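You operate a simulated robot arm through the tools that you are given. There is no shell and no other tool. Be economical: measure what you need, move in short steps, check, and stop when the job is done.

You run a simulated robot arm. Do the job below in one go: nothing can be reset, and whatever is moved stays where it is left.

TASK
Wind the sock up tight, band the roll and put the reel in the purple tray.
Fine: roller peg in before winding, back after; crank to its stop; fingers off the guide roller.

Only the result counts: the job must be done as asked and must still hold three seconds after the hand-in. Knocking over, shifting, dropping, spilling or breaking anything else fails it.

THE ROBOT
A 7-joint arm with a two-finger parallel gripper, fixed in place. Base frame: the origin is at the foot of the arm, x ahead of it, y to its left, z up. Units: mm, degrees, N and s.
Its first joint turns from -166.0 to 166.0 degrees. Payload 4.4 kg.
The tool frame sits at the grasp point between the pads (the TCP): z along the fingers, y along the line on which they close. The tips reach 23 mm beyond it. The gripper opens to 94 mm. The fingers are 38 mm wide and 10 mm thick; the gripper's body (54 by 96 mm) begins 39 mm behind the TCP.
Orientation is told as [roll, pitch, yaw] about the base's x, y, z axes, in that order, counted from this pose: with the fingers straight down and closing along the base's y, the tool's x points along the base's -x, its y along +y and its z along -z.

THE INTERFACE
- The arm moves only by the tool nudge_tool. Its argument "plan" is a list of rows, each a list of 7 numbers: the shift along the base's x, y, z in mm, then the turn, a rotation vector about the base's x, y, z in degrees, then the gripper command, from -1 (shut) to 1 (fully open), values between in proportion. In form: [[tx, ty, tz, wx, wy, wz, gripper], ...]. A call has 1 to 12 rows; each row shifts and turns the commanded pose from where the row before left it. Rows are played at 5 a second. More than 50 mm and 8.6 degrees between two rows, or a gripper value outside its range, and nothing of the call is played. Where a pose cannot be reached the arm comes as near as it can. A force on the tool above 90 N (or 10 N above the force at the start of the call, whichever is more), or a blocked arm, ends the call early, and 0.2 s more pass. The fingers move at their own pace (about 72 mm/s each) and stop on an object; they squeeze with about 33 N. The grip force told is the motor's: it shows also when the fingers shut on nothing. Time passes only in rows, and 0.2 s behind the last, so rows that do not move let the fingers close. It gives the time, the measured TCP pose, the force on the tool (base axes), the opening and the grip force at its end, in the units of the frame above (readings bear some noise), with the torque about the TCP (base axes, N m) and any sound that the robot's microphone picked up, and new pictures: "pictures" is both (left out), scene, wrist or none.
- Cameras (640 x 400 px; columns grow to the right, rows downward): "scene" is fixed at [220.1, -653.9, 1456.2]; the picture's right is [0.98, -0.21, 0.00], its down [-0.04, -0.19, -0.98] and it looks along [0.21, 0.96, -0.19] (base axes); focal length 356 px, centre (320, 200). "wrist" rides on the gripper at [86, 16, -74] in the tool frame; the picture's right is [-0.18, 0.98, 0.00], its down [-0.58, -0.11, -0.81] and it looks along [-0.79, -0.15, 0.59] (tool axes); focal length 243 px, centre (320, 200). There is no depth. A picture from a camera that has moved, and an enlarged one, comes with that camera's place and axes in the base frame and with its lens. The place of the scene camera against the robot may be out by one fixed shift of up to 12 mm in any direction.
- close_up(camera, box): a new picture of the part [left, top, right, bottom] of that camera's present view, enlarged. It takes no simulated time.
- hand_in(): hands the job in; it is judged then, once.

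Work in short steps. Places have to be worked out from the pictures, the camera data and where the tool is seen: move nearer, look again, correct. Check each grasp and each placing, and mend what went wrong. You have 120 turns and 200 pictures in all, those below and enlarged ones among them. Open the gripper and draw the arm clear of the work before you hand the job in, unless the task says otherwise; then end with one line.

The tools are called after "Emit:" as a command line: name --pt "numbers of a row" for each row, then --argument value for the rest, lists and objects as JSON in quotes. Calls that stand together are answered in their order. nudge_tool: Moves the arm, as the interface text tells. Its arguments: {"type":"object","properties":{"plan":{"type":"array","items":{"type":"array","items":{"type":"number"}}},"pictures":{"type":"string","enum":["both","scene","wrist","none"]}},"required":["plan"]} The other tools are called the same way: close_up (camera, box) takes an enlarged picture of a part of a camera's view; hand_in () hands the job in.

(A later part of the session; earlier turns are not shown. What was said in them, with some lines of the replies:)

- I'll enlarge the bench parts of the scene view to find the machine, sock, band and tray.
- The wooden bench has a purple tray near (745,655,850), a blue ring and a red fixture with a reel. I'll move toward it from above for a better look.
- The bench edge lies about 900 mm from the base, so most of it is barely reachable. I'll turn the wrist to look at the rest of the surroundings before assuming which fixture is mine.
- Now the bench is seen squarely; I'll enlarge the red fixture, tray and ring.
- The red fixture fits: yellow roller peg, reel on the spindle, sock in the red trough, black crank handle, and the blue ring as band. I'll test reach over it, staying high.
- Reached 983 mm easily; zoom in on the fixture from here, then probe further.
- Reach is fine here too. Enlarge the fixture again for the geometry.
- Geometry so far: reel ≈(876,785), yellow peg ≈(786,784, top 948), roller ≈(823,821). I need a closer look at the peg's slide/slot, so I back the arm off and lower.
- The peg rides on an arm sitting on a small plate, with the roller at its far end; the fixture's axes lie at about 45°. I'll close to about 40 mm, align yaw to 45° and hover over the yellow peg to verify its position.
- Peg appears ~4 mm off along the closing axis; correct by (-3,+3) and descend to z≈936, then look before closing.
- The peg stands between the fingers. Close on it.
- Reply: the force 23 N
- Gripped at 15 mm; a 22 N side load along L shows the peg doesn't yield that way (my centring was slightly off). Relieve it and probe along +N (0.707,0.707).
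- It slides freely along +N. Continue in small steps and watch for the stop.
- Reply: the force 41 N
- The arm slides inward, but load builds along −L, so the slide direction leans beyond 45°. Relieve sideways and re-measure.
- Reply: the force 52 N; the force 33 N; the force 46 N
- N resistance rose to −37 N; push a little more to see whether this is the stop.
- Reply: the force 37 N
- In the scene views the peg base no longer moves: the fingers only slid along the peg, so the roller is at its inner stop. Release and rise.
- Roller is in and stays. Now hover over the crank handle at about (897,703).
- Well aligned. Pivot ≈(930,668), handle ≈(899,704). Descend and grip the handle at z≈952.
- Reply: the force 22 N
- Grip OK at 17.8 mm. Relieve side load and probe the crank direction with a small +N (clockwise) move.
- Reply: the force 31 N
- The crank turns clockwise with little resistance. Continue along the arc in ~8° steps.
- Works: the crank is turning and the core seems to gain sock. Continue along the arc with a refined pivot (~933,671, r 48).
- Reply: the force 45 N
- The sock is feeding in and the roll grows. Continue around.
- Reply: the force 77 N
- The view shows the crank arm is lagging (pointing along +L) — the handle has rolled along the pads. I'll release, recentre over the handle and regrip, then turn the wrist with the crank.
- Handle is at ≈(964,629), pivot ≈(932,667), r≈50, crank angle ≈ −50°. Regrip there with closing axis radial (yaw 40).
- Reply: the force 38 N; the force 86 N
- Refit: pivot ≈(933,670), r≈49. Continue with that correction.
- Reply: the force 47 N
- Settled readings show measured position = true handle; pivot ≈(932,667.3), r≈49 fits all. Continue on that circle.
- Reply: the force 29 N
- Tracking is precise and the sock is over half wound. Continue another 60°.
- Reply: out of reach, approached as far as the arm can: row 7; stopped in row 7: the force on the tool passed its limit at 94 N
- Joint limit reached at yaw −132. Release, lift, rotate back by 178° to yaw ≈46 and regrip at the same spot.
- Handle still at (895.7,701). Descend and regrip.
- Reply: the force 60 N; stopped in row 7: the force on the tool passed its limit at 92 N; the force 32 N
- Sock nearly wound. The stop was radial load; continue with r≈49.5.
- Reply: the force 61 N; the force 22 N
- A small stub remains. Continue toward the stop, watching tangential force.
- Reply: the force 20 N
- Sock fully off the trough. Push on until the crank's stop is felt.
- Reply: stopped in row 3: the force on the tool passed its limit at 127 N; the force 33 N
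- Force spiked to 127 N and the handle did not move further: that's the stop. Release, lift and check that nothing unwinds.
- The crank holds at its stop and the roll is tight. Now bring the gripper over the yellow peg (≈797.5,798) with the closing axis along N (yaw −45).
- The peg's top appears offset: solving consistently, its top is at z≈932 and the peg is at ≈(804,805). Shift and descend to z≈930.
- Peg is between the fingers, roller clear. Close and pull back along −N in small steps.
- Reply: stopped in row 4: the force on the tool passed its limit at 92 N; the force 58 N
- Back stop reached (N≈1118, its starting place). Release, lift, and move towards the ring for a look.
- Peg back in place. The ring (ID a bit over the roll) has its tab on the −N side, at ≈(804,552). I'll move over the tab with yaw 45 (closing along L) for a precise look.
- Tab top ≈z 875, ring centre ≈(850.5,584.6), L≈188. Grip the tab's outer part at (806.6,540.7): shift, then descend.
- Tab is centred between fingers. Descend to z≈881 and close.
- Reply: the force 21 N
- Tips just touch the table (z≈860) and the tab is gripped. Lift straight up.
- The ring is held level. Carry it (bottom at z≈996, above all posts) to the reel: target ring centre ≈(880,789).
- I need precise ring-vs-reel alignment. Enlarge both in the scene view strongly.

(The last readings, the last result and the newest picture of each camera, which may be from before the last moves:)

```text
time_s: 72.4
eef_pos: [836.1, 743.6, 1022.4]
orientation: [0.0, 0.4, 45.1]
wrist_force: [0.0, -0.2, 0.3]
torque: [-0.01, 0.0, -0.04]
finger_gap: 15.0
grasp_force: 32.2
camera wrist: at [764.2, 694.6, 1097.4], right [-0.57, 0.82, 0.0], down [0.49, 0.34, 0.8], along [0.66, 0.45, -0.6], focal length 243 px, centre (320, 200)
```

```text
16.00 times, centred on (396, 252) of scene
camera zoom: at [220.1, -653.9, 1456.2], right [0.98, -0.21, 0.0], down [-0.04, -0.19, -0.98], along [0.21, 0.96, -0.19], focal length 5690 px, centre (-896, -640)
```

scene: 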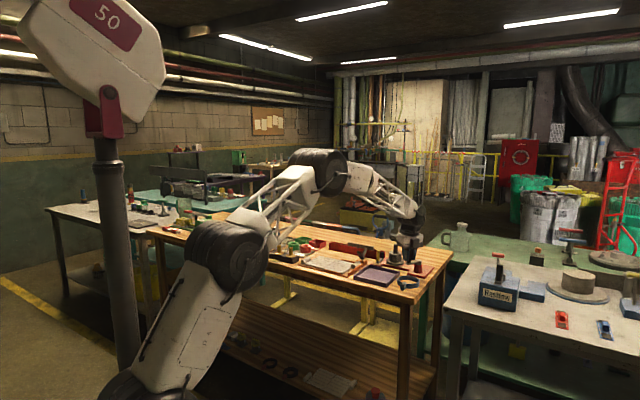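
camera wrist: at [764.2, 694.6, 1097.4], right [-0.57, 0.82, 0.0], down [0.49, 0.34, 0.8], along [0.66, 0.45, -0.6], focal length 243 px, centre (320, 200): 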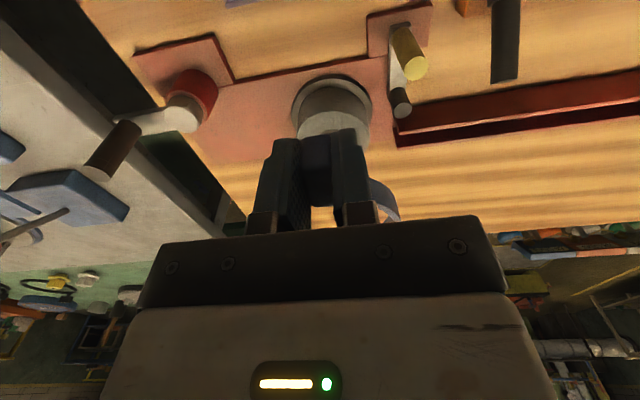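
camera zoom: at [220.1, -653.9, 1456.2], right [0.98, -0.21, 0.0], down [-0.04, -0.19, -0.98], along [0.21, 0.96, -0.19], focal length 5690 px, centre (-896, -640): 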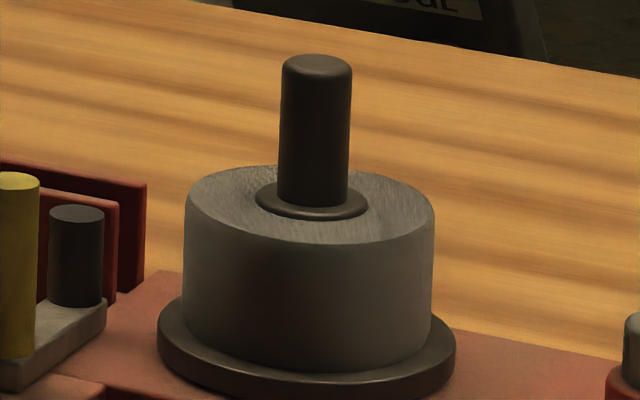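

Ring centre is ~2.5 mm too far along +L versus the reel axis. Correct and lower the ring around the post to just above the roll top (≈918), then compare.

Emit:
nudge_tool --pt "-1.6 1.6 -15 0 0 0 -1" --pt "0 0 -20 0 0 0 -1" --pt "0 0 -20 0 0 0 -1" --pt "0 0 -15 0 0 0 -1" --pt "0 0 0 0 0 0 -1" --pictures "wrist"

Emit:
close_up --camera "scene" --box '[376, 237, 416, 262]'

Emit:
close_up --camera "wrist" --box '[220, 80, 440, 230]'

```text
time_s: 73.6
eef_pos: [834.7, 746.0, 951.4]
orientation: [0.0, 0.2, 45.1]
wrist_force: [-0.3, -1.1, -0.3]
torque: [0.01, 0.01, 0.02]
finger_gap: 15.2
grasp_force: 33.2
camera wrist: at [762.6, 696.7, 1026.8], right [-0.57, 0.82, 0.0], down [0.49, 0.34, 0.8], along [0.66, 0.45, -0.6], focal length 243 px, centre (320, 200)
```

wrist: 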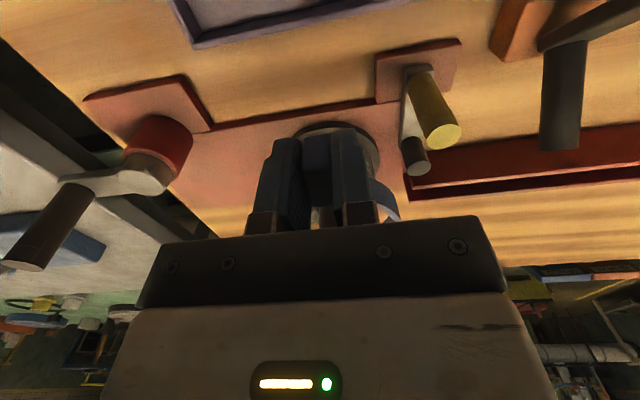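

```text
16.00 times, centred on (396, 250) of scene
camera zoom: at [220.1, -653.9, 1456.2], right [0.98, -0.21, 0.0], down [-0.04, -0.19, -0.98], along [0.21, 0.96, -0.19], focal length 5690 px, centre (-896, -592)
```

zoom: 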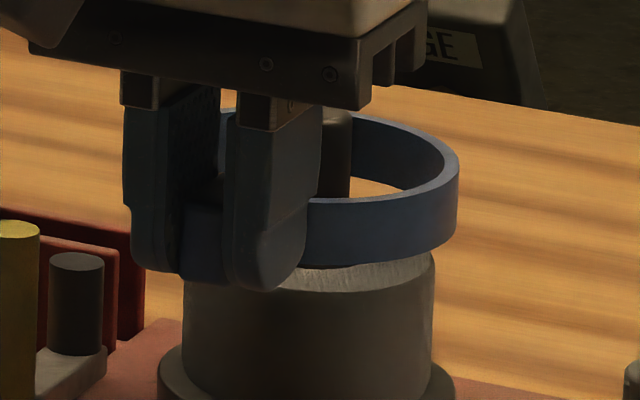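

```text
2.67 times, centred on (330, 155) of wrist
camera zoom: at [762.6, 696.7, 1026.8], right [-0.57, 0.82, 0.0], down [0.49, 0.34, 0.8], along [0.66, 0.45, -0.6], focal length 647 px, centre (293, 320)
```

zoom: 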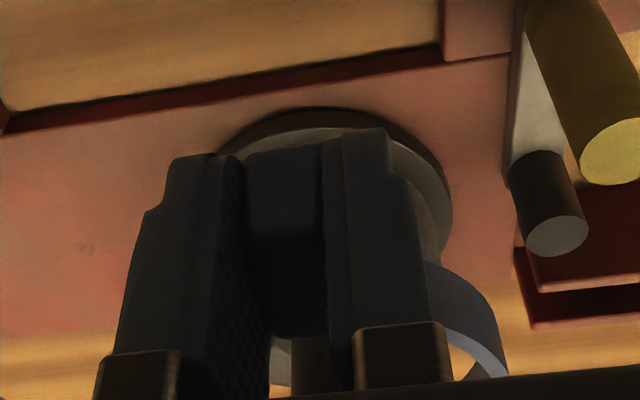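

Better fit: ring outer radius ≈45 (bore ≈41 vs roll 35.6), and the ring sits about 1.5 mm short in L and 3.5 mm short in N. Apply that and check.

Emit:
nudge_tool --pt "3.5 1.4 -4 0 0 0 -1" --pt "0 0 0 0 0 0 -1" --pictures "none"

Emit:
close_up --camera "scene" --box '[376, 237, 416, 262]'

Emit:
close_up --camera "wrist" --box '[290, 140, 410, 225]'

```text
time_s: 74.2
eef_pos: [837.1, 748.6, 947.4]
orientation: [0.0, 0.4, 45.1]
wrist_force: [-1.0, 1.0, -0.8]
torque: [0.0, 0.02, -0.01]
finger_gap: 15.0
grasp_force: 32.8
```

```text
16.00 times, centred on (396, 250) of scene
camera zoom: at [220.1, -653.9, 1456.2], right [0.98, -0.21, 0.0], down [-0.04, -0.19, -0.98], along [0.21, 0.96, -0.19], focal length 5690 px, centre (-896, -592)
```

zoom: 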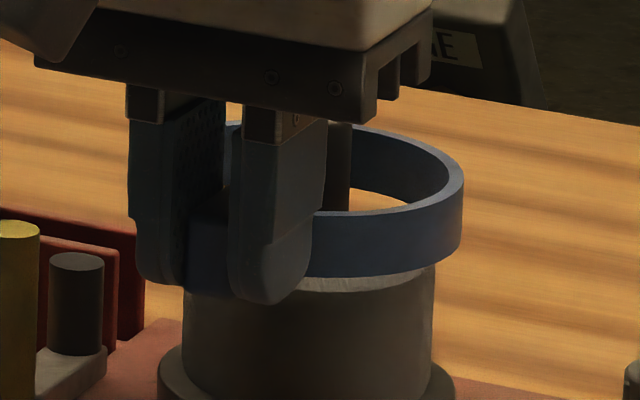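

```text
4.71 times, centred on (350, 182) of wrist
camera zoom: at [765.0, 698.3, 1022.3], right [-0.57, 0.82, 0.0], down [0.49, 0.34, 0.8], along [0.66, 0.45, -0.6], focal length 1142 px, centre (179, 282)
```

zoom: 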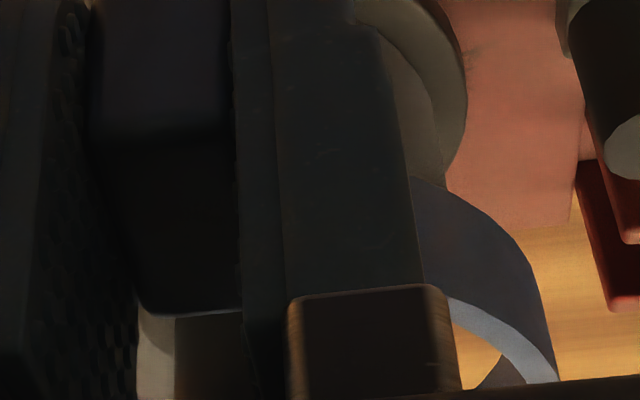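

Shift +L ~1.5 mm more and start lowering gently while checking vertical force.

Emit:
nudge_tool --pt "1.2 -1.2 0 0 0 0 -1" --pt "0 0 -4 0 0 0 -1" --pt "0 0 -4 0 0 0 -1" --pt "0 0 -4 0 0 0 -1" --pt "0 0 0 0 0 0 -1" --pictures "none"

Emit:
close_up --camera "scene" --box '[376, 237, 416, 262]'

```text
time_s: 75.4
eef_pos: [838.2, 745.9, 936.2]
orientation: [0.1, 0.3, 45.1]
wrist_force: [0.3, 0.6, 0.6]
torque: [-0.02, -0.01, 0.03]
finger_gap: 15.3
grasp_force: 33.0
```

```text
16.00 times, centred on (396, 250) of scene
camera zoom: at [220.1, -653.9, 1456.2], right [0.98, -0.21, 0.0], down [-0.04, -0.19, -0.98], along [0.21, 0.96, -0.19], focal length 5690 px, centre (-896, -592)
```

zoom: 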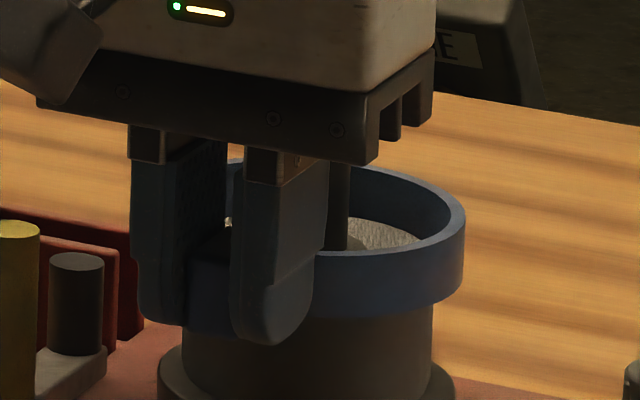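

No contact and the ring has just reached the roll top. Continue down gently.

Emit:
nudge_tool --pt "0 0 -4 0 0 0 -1" --pt "0 0 -4 0 0 0 -1" --pt "0 0 -4 0 0 0 -1" --pt "0 0 -4 0 0 0 -1" --pt "0 0 0 0 0 0 -1" --pictures "none"

Emit:
nudge_tool --pt "0 0 -4 0 0 0 -1" --pt "0 0 -4 0 0 0 -1" --pt "0 0 -4 0 0 0 -1" --pt "0 0 0 0 0 0 -1" --pictures "none"

Emit:
close_up --camera "scene" --box '[376, 240, 416, 265]'

```text
time_s: 76.6
eef_pos: [836.5, 748.1, 919.7]
orientation: [0.0, 0.4, 45.1]
wrist_force: [0.4, -0.1, -0.8]
torque: [0.0, 0.02, -0.02]
finger_gap: 15.0
grasp_force: 32.8
```

```text
time_s: 77.6
eef_pos: [838.9, 747.0, 908.0]
orientation: [-0.1, 0.4, 45.2]
wrist_force: [-0.6, 0.7, -0.8]
torque: [0.04, 0.03, 0.0]
finger_gap: 15.0
grasp_force: 32.8
```

```text
16.00 times, centred on (396, 252) of scene
camera zoom: at [220.1, -653.9, 1456.2], right [0.98, -0.21, 0.0], down [-0.04, -0.19, -0.98], along [0.21, 0.96, -0.19], focal length 5690 px, centre (-896, -640)
```

zoom: 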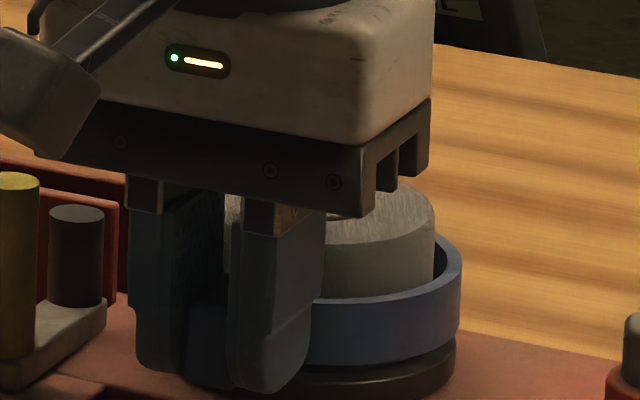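

Ring slides freely over the roll. Lower the last ~8 mm to the flange until contact.

Emit:
nudge_tool --pt "0 0 -3 0 0 0 -1" --pt "0 0 -2 0 0 0 -1" --pt "0 0 -1.5 0 0 0 -1" --pt "0 0 0 0 0 0 -1" --pictures "none"

Emit:
nudge_tool --pt "0 0 -1.5 0 0 0 -1" --pt "0 0 0 0 0 0 -1" --pictures "none"

Emit:
close_up --camera "scene" --box '[376, 243, 416, 268]'

```text
time_s: 78.6
eef_pos: [839.8, 747.7, 902.7]
orientation: [0.0, 0.2, 45.0]
wrist_force: [0.4, -1.8, 8.4]
torque: [0.34, -0.38, -0.09]
finger_gap: 15.0
grasp_force: 33.3
```

```text
time_s: 79.2
eef_pos: [838.5, 747.0, 899.8]
orientation: [0.1, 0.3, 45.1]
wrist_force: [2.6, 0.4, 16.9]
torque: [0.62, -0.74, -0.08]
finger_gap: 15.1
grasp_force: 32.9
```

```text
16.00 times, centred on (396, 256) of scene
camera zoom: at [220.1, -653.9, 1456.2], right [0.98, -0.21, 0.0], down [-0.04, -0.19, -0.98], along [0.21, 0.96, -0.19], focal length 5690 px, centre (-896, -688)
```

zoom: 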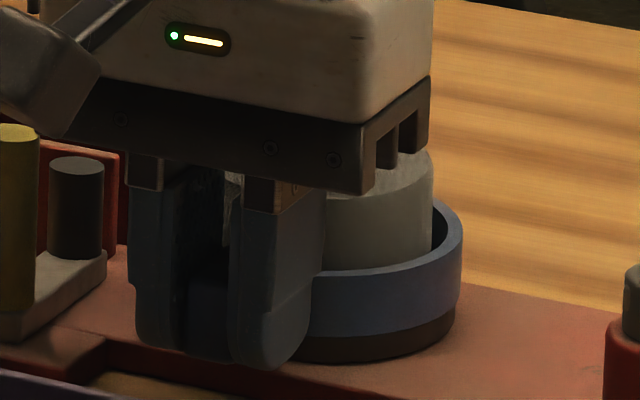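

Seated on the flange (17 N contact). Release the tab and rise.

Emit:
nudge_tool --pt "0 0 1 0 0 0 -0.6" --pt "0 0 0 0 0 0 -0.35" --pt "0 0 0 0 0 0 -0.35" --pt "0 0 20 0 0 0 -0.35" --pt "0 0 35 0 0 0 -0.35" --pt "0 0 40 0 0 0 -0.35" --pt "-10 -10 30 0 0 0 -0.35" --pt "0 0 0 0 0 0 -0.35" --pictures "wrist"

Emit:
close_up --camera "scene" --box '[372, 238, 420, 268]'

Emit:
close_up --camera "wrist" --box '[220, 60, 420, 200]'

```text
time_s: 81.0
eef_pos: [828.8, 736.3, 1027.5]
orientation: [0.1, 0.3, 45.1]
wrist_force: [-0.3, -0.4, -0.1]
torque: [0.02, 0.0, 0.0]
finger_gap: 30.6
grasp_force: 0.1
camera wrist: at [756.9, 686.7, 1102.6], right [-0.57, 0.82, 0.0], down [0.49, 0.34, 0.8], along [0.66, 0.45, -0.6], focal length 243 px, centre (320, 200)
```

wrist: 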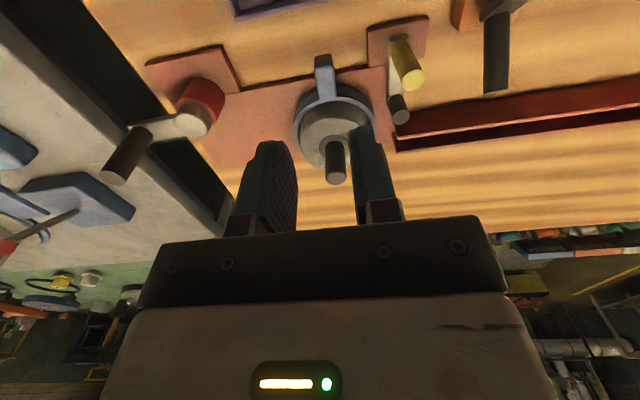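

```text
13.33 times, centred on (396, 253) of scene
camera zoom: at [220.1, -653.9, 1456.2], right [0.98, -0.21, 0.0], down [-0.04, -0.19, -0.98], along [0.21, 0.96, -0.19], focal length 4742 px, centre (-693, -507)
```

zoom: 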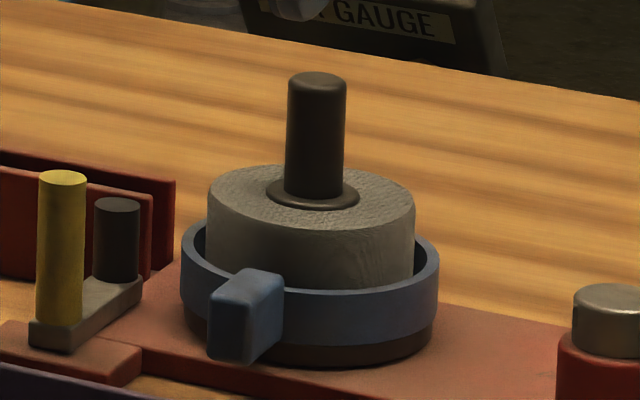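

```text
2.86 times, centred on (320, 130) of wrist
camera zoom: at [756.9, 686.7, 1102.6], right [-0.57, 0.82, 0.0], down [0.49, 0.34, 0.8], along [0.66, 0.45, -0.6], focal length 693 px, centre (320, 400)
```

zoom: 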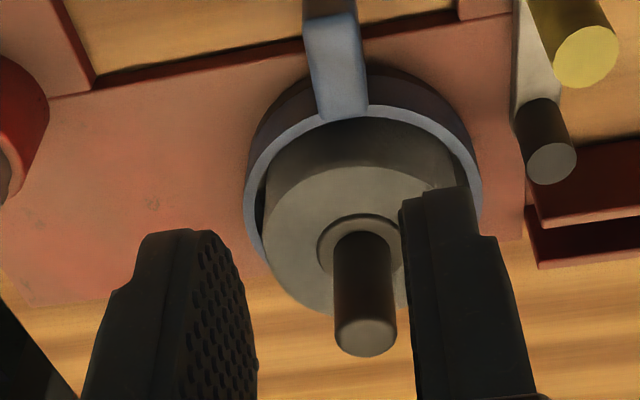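

The band sits around the roll on the flange. Now hover over the reel's post (≈882,790.5) with fingers 40 mm open.

Emit:
nudge_tool --pt "27 27 0 0 0 0 -0.15" --pt "26 27 0 0 0 0 -0.15" --pt "0 0 -15 0 0 0 -0.15" --pt "0 0 0 0 0 0 -0.15" --pictures "wrist"

Emit:
close_up --camera "wrist" --box '[220, 60, 420, 200]'

```text
time_s: 82.0
eef_pos: [879.9, 792.1, 1009.5]
orientation: [-0.1, 0.3, 45.2]
wrist_force: [0.1, -0.1, -0.1]
torque: [-0.01, 0.01, -0.01]
finger_gap: 40.0
grasp_force: 0.0
camera wrist: at [809.3, 742.8, 1085.5], right [-0.57, 0.82, 0.0], down [0.49, 0.34, 0.8], along [0.66, 0.45, -0.6], focal length 243 px, centre (320, 200)
```

wrist: 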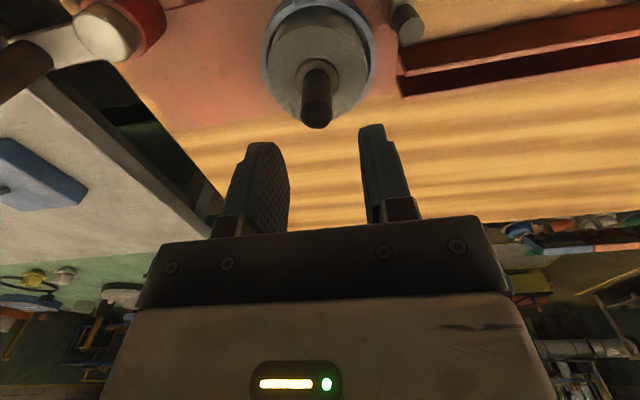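

```text
2.86 times, centred on (320, 130) of wrist
camera zoom: at [809.3, 742.8, 1085.5], right [-0.57, 0.82, 0.0], down [0.49, 0.34, 0.8], along [0.66, 0.45, -0.6], focal length 693 px, centre (320, 400)
```

zoom: 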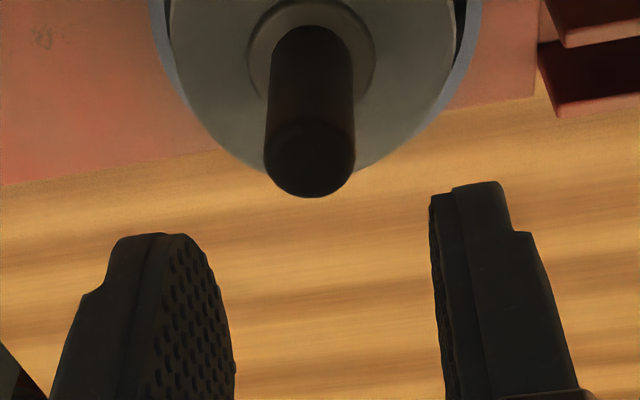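

Post is ~2 mm toward +L. Correct, descend to z≈945 and grip.

Emit:
nudge_tool --pt "0.6 -2.2 -20 0 0 0 -0.15" --pt "0 0 -20 0 0 0 -0.15" --pt "0 0 -15 0 0 0 -0.15" --pt "0 0 -9 0 0 0 -0.15" --pt "0 0 0 0 0 0 -0.5" --pt "0 0 0 0 0 0 -1" --pt "0 0 0 0 0 0 -1" --pictures "wrist"

Emit:
close_up --camera "scene" --box '[372, 230, 420, 260]'

```text
time_s: 83.6
eef_pos: [881.9, 788.8, 946.0]
orientation: [0.0, 0.4, 45.1]
wrist_force: [0.2, -0.1, -0.4]
torque: [-0.01, -0.02, 0.03]
finger_gap: 19.1
grasp_force: 32.9
camera wrist: at [809.5, 738.6, 1021.4], right [-0.57, 0.82, 0.0], down [0.49, 0.34, 0.8], along [0.66, 0.45, -0.6], focal length 243 px, centre (320, 200)
```

wrist: 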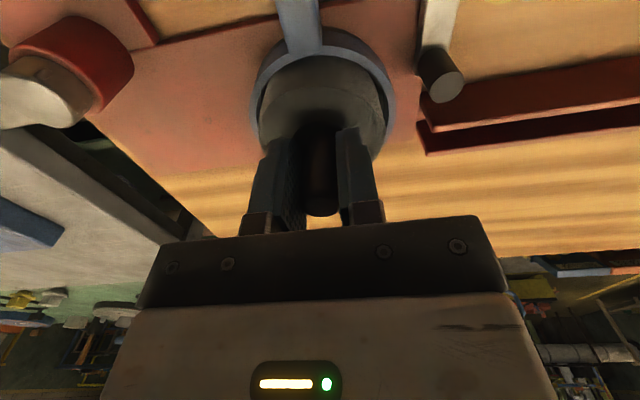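

```text
13.33 times, centred on (396, 245) of scene
camera zoom: at [220.1, -653.9, 1456.2], right [0.98, -0.21, 0.0], down [-0.04, -0.19, -0.98], along [0.21, 0.96, -0.19], focal length 4742 px, centre (-693, -400)
```

zoom: 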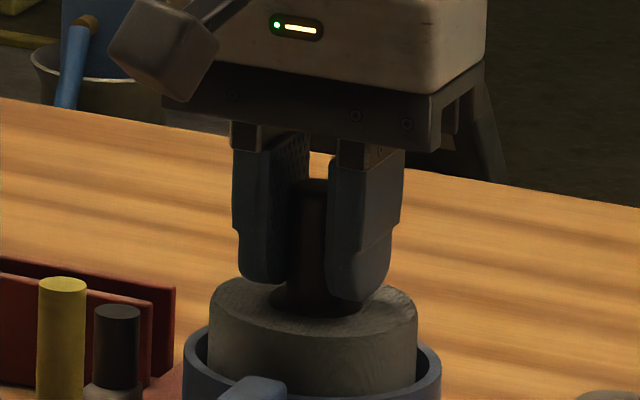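

Post gripped with no side load. Lift slowly and check that band and roll come along.

Emit:
nudge_tool --pt "0 0 5 0 0 0 -1" --pt "0 0 8 0 0 0 -1" --pt "0 0 8 0 0 0 -1" --pt "0 0 8 0 0 0 -1" --pt "0 0 0 0 0 0 -1" --pictures "none"

Emit:
close_up --camera "scene" --box '[364, 225, 428, 268]'

```text
time_s: 84.8
eef_pos: [881.9, 788.4, 974.4]
orientation: [0.1, 0.4, 45.2]
wrist_force: [-0.6, 0.4, -1.1]
torque: [0.02, 0.08, 0.02]
finger_gap: 19.2
grasp_force: 33.6
```

```text
9.30 times, centred on (396, 246) of scene
camera zoom: at [220.1, -653.9, 1456.2], right [0.98, -0.21, 0.0], down [-0.04, -0.19, -0.98], along [0.21, 0.96, -0.19], focal length 3308 px, centre (-387, -233)
```

zoom: 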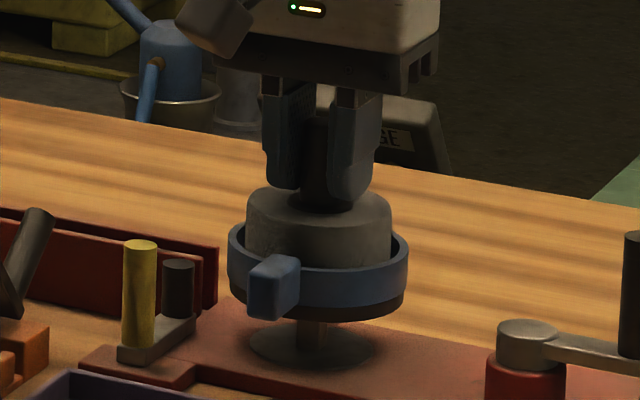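

Band and roll come up together off the spindle. Lift further, then carry to the purple tray (target centre ≈(752,677)).

Emit:
nudge_tool --pt "0 0 15 0 0 0 -1" --pt "0 0 20 0 0 0 -1" --pt "0 0 20 0 0 0 -1" --pt "0 0 10 0 0 0 -1" --pt "-15 -13 0 0 0 0 -1" --pt "-20 -17 0 0 0 0 -1" --pt "-20 -17 0 0 0 0 -1" --pt "-20 -17 0 0 0 0 -1" --pt "-20 -17 0 0 0 0 -1" --pt "-20 -17 0 0 0 0 -1" --pt "-15 -14 0 0 0 0 -1" --pt "0 0 0 0 0 0 -1" --pictures "wrist"

Emit:
close_up --camera "scene" --box '[346, 215, 442, 290]'

```text
time_s: 87.4
eef_pos: [751.0, 680.2, 1040.8]
orientation: [0.0, 0.4, 45.1]
wrist_force: [-0.5, 0.0, -1.6]
torque: [0.01, -0.04, 0.01]
finger_gap: 19.0
grasp_force: 32.5
camera wrist: at [679.5, 630.2, 1115.6], right [-0.57, 0.82, 0.0], down [0.49, 0.34, 0.8], along [0.66, 0.45, -0.6], focal length 243 px, centre (320, 200)
```

wrist: 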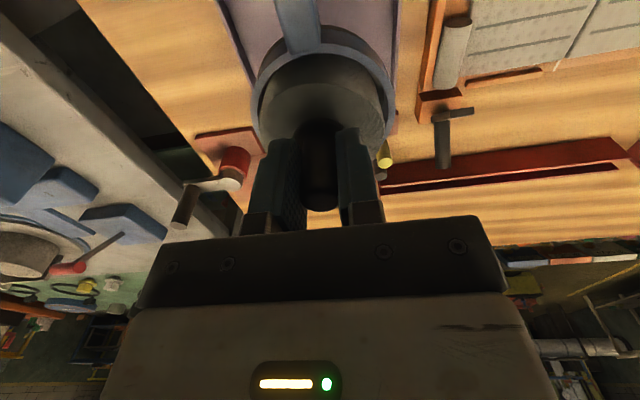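

```text
5.33 times, centred on (394, 252) of scene
camera zoom: at [220.1, -653.9, 1456.2], right [0.98, -0.21, 0.0], down [-0.04, -0.19, -0.98], along [0.21, 0.96, -0.19], focal length 1897 px, centre (-75, -80)
```

zoom: 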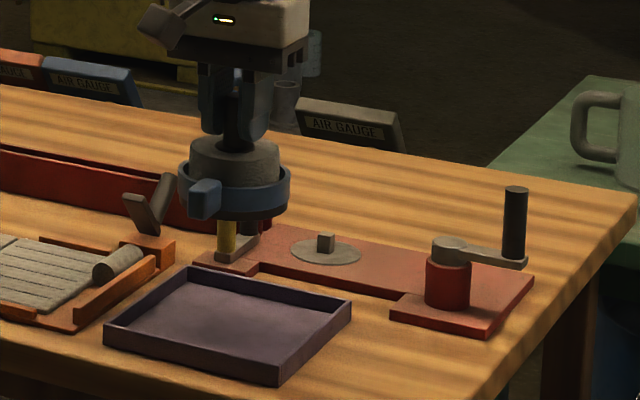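

Square drive spindle and fixture are intact; the reel is over the tray. Nudge +N slightly for tab clearance and lower most of the way.

Emit:
nudge_tool --pt "2.5 2 -10 0 0 0 -1" --pt "0 0 -20 0 0 0 -1" --pt "0 0 -20 0 0 0 -1" --pt "0 0 -15 0 0 0 -1" --pt "0 0 0 0 0 0 -1" --pictures "wrist"

Emit:
close_up --camera "scene" --box '[354, 238, 418, 283]'

Emit:
close_up --camera "wrist" --box '[180, 0, 460, 200]'

```text
time_s: 88.6
eef_pos: [754.1, 679.2, 975.9]
orientation: [0.2, 0.4, 45.1]
wrist_force: [0.6, -0.4, -1.5]
torque: [0.0, -0.02, -0.01]
finger_gap: 19.2
grasp_force: 33.0
camera wrist: at [682.8, 629.7, 1051.0], right [-0.57, 0.82, 0.0], down [0.49, 0.34, 0.8], along [0.66, 0.45, -0.6], focal length 243 px, centre (320, 200)
```

wrist: 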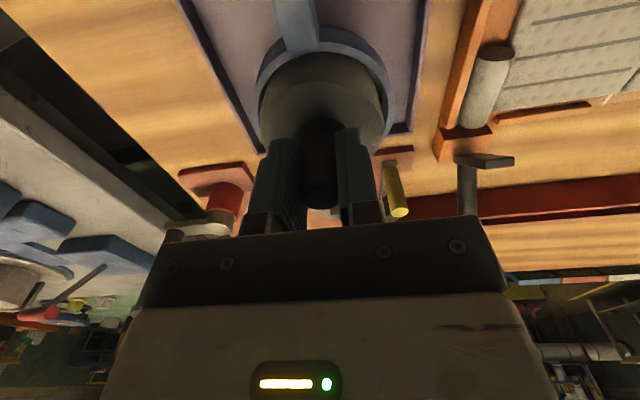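

```text
8.89 times, centred on (386, 260) of scene
camera zoom: at [220.1, -653.9, 1456.2], right [0.98, -0.21, 0.0], down [-0.04, -0.19, -0.98], along [0.21, 0.96, -0.19], focal length 3161 px, centre (-267, -338)
```

zoom: 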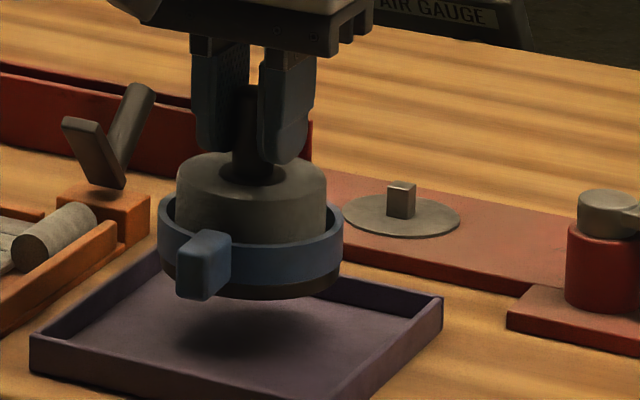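

```text
2.00 times, centred on (320, 100) of wrist
camera zoom: at [682.8, 629.7, 1051.0], right [-0.57, 0.82, 0.0], down [0.49, 0.34, 0.8], along [0.66, 0.45, -0.6], focal length 485 px, centre (320, 400)
```

zoom: 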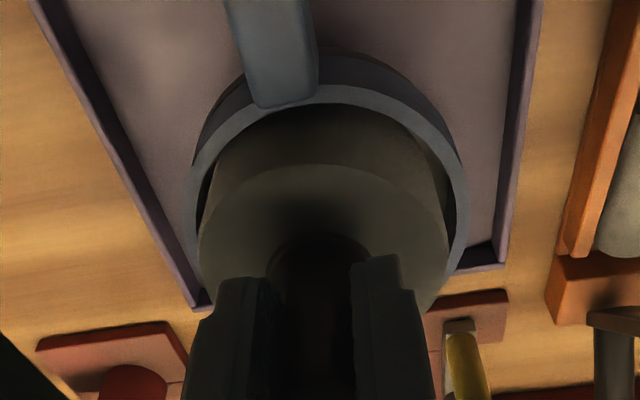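

Well placed inside the tray walls. Lower gently to contact.

Emit:
nudge_tool --pt "0 0 -10 0 0 0 -1" --pt "0 0 -8 0 0 0 -1" --pt "0 0 -6 0 0 0 -1" --pt "0 0 -3 0 0 0 -1" --pt "0 0 0 0 0 0 -1" --pictures "none"

Emit:
close_up --camera "scene" --box '[354, 243, 418, 288]'

```text
time_s: 89.8
eef_pos: [754.7, 679.6, 949.1]
orientation: [0.0, 0.4, 45.1]
wrist_force: [-0.5, 0.5, -2.3]
torque: [0.04, 0.02, -0.03]
finger_gap: 18.9
grasp_force: 32.6
```

```text
8.89 times, centred on (386, 266) of scene
camera zoom: at [220.1, -653.9, 1456.2], right [0.98, -0.21, 0.0], down [-0.04, -0.19, -0.98], along [0.21, 0.96, -0.19], focal length 3161 px, centre (-267, -382)
```

zoom: 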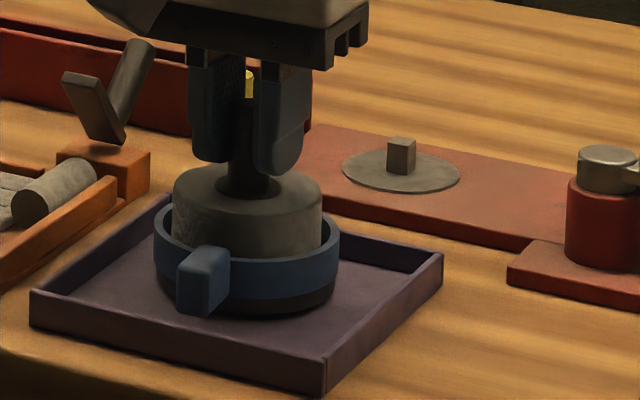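

Emit:
nudge_tool --pt "0 0 -2 0 0 0 -1" --pt "0 0 -2 0 0 0 -1" --pt "0 0 0 0 0 0 -1" --pictures "none"

Emit:
nudge_tool --pt "0 0 -1.5 0 0 0 -1" --pt "0 0 0 0 0 0 -1" --pictures "none"

```text
time_s: 90.6
eef_pos: [754.6, 681.3, 945.4]
orientation: [0.0, 0.3, 45.2]
wrist_force: [0.0, 0.4, -0.1]
torque: [0.02, 0.07, 0.01]
finger_gap: 19.0
grasp_force: 33.3
```

```text
time_s: 91.2
eef_pos: [752.7, 679.8, 944.3]
orientation: [0.0, 0.2, 45.1]
wrist_force: [0.5, 2.7, 7.6]
torque: [0.1, 0.26, -0.08]
finger_gap: 18.7
grasp_force: 33.2
```

Contact felt (weight off, +8 N). Release and rise straight up.

Emit:
nudge_tool --pt "0 0 0 0 0 0 -0.5" --pt "0 0 0 0 0 0 -0.25" --pt "0 0 0 0 0 0 -0.15" --pt "0 0 15 0 0 0 -0.15" --pt "0 0 30 0 0 0 -0.15" --pt "0 0 40 0 0 0 -0.15" --pt "-20 -20 40 0 0 0 -0.15" --pt "-30 -30 40 0 0 0 0.2" --pt "-30 -30 30 0 0 0 0.6" --pt "0 0 0 0 0 0 0.6" --pictures "both"

Emit:
close_up --camera "scene" --box '[354, 233, 434, 288]'

Emit:
close_up --camera "wrist" --box '[180, 40, 460, 240]'

```text
refused: row 8 steps farther than a row can; nothing moved
```

```text
7.27 times, centred on (394, 260) of scene
camera zoom: at [220.1, -653.9, 1456.2], right [0.98, -0.21, 0.0], down [-0.04, -0.19, -0.98], along [0.21, 0.96, -0.19], focal length 2587 px, centre (-218, -240)
```

zoom: 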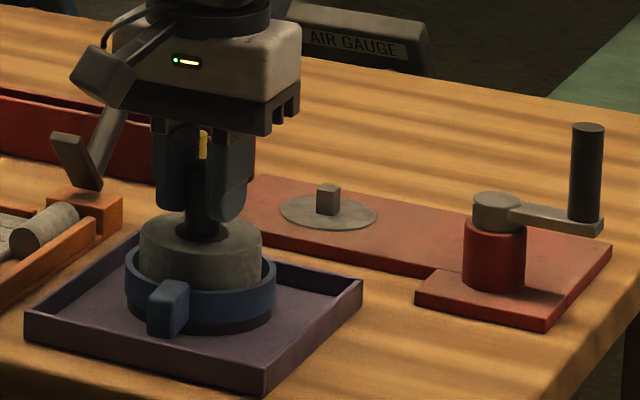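

```text
2.00 times, centred on (320, 140) of wrist
camera zoom: at [681.3, 630.7, 1020.0], right [-0.57, 0.82, 0.0], down [0.49, 0.34, 0.8], along [0.66, 0.45, -0.6], focal length 485 px, centre (320, 320)
```

zoom: 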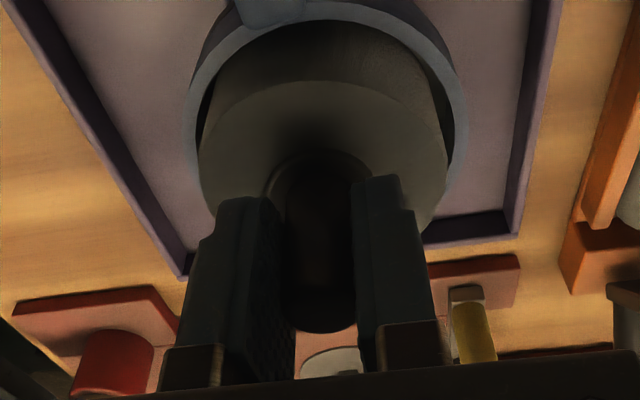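

One row was too long; repeat with shorter steps.

Emit:
nudge_tool --pt "0 0 0 0 0 0 -0.5" --pt "0 0 0 0 0 0 -0.25" --pt "0 0 0 0 0 0 -0.15" --pt "0 0 15 0 0 0 -0.15" --pt "0 0 30 0 0 0 -0.15" --pt "0 0 40 0 0 0 -0.15" --pt "-20 -20 30 0 0 0 -0.15" --pt "-25 -25 25 0 0 0 0.2" --pt "-25 -25 25 0 0 0 0.6" --pt "-25 -25 25 0 0 0 0.6" --pt "0 0 0 0 0 0 0.6" --pictures "wrist"

Emit:
close_up --camera "scene" --box '[354, 233, 434, 288]'

```text
time_s: 93.6
eef_pos: [658.7, 581.7, 1130.8]
orientation: [-0.1, 0.4, 45.1]
wrist_force: [-0.1, -0.6, -0.7]
torque: [0.0, -0.01, 0.01]
finger_gap: 75.3
grasp_force: 0.0
camera wrist: at [586.4, 533.1, 1206.1], right [-0.57, 0.82, 0.0], down [0.49, 0.34, 0.8], along [0.66, 0.45, -0.6], focal length 243 px, centre (320, 200)
```

wrist: 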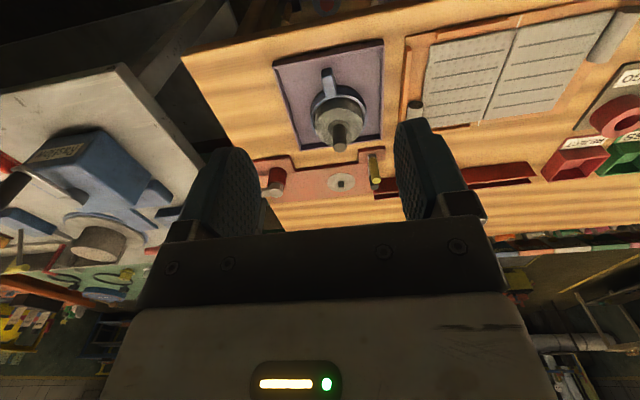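

```text
7.27 times, centred on (394, 260) of scene
camera zoom: at [220.1, -653.9, 1456.2], right [0.98, -0.21, 0.0], down [-0.04, -0.19, -0.98], along [0.21, 0.96, -0.19], focal length 2587 px, centre (-218, -240)
```

zoom: 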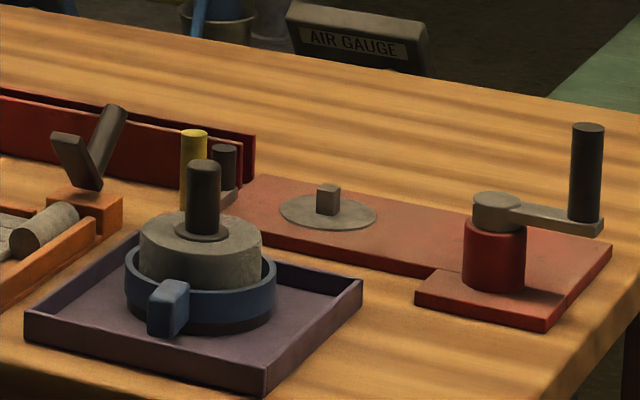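

The banded reel stands in the tray, the roller peg is back, and the crank is at its stop. The arm is clear, so I'm handing in.

Emit:
hand_in

```text
The job is handed in.
```

The sock is wound to the crank's stop with the roller in, the roller peg is back, the roll is banded, and the reel stands in the purple tray with the arm clear; the job is handed in.
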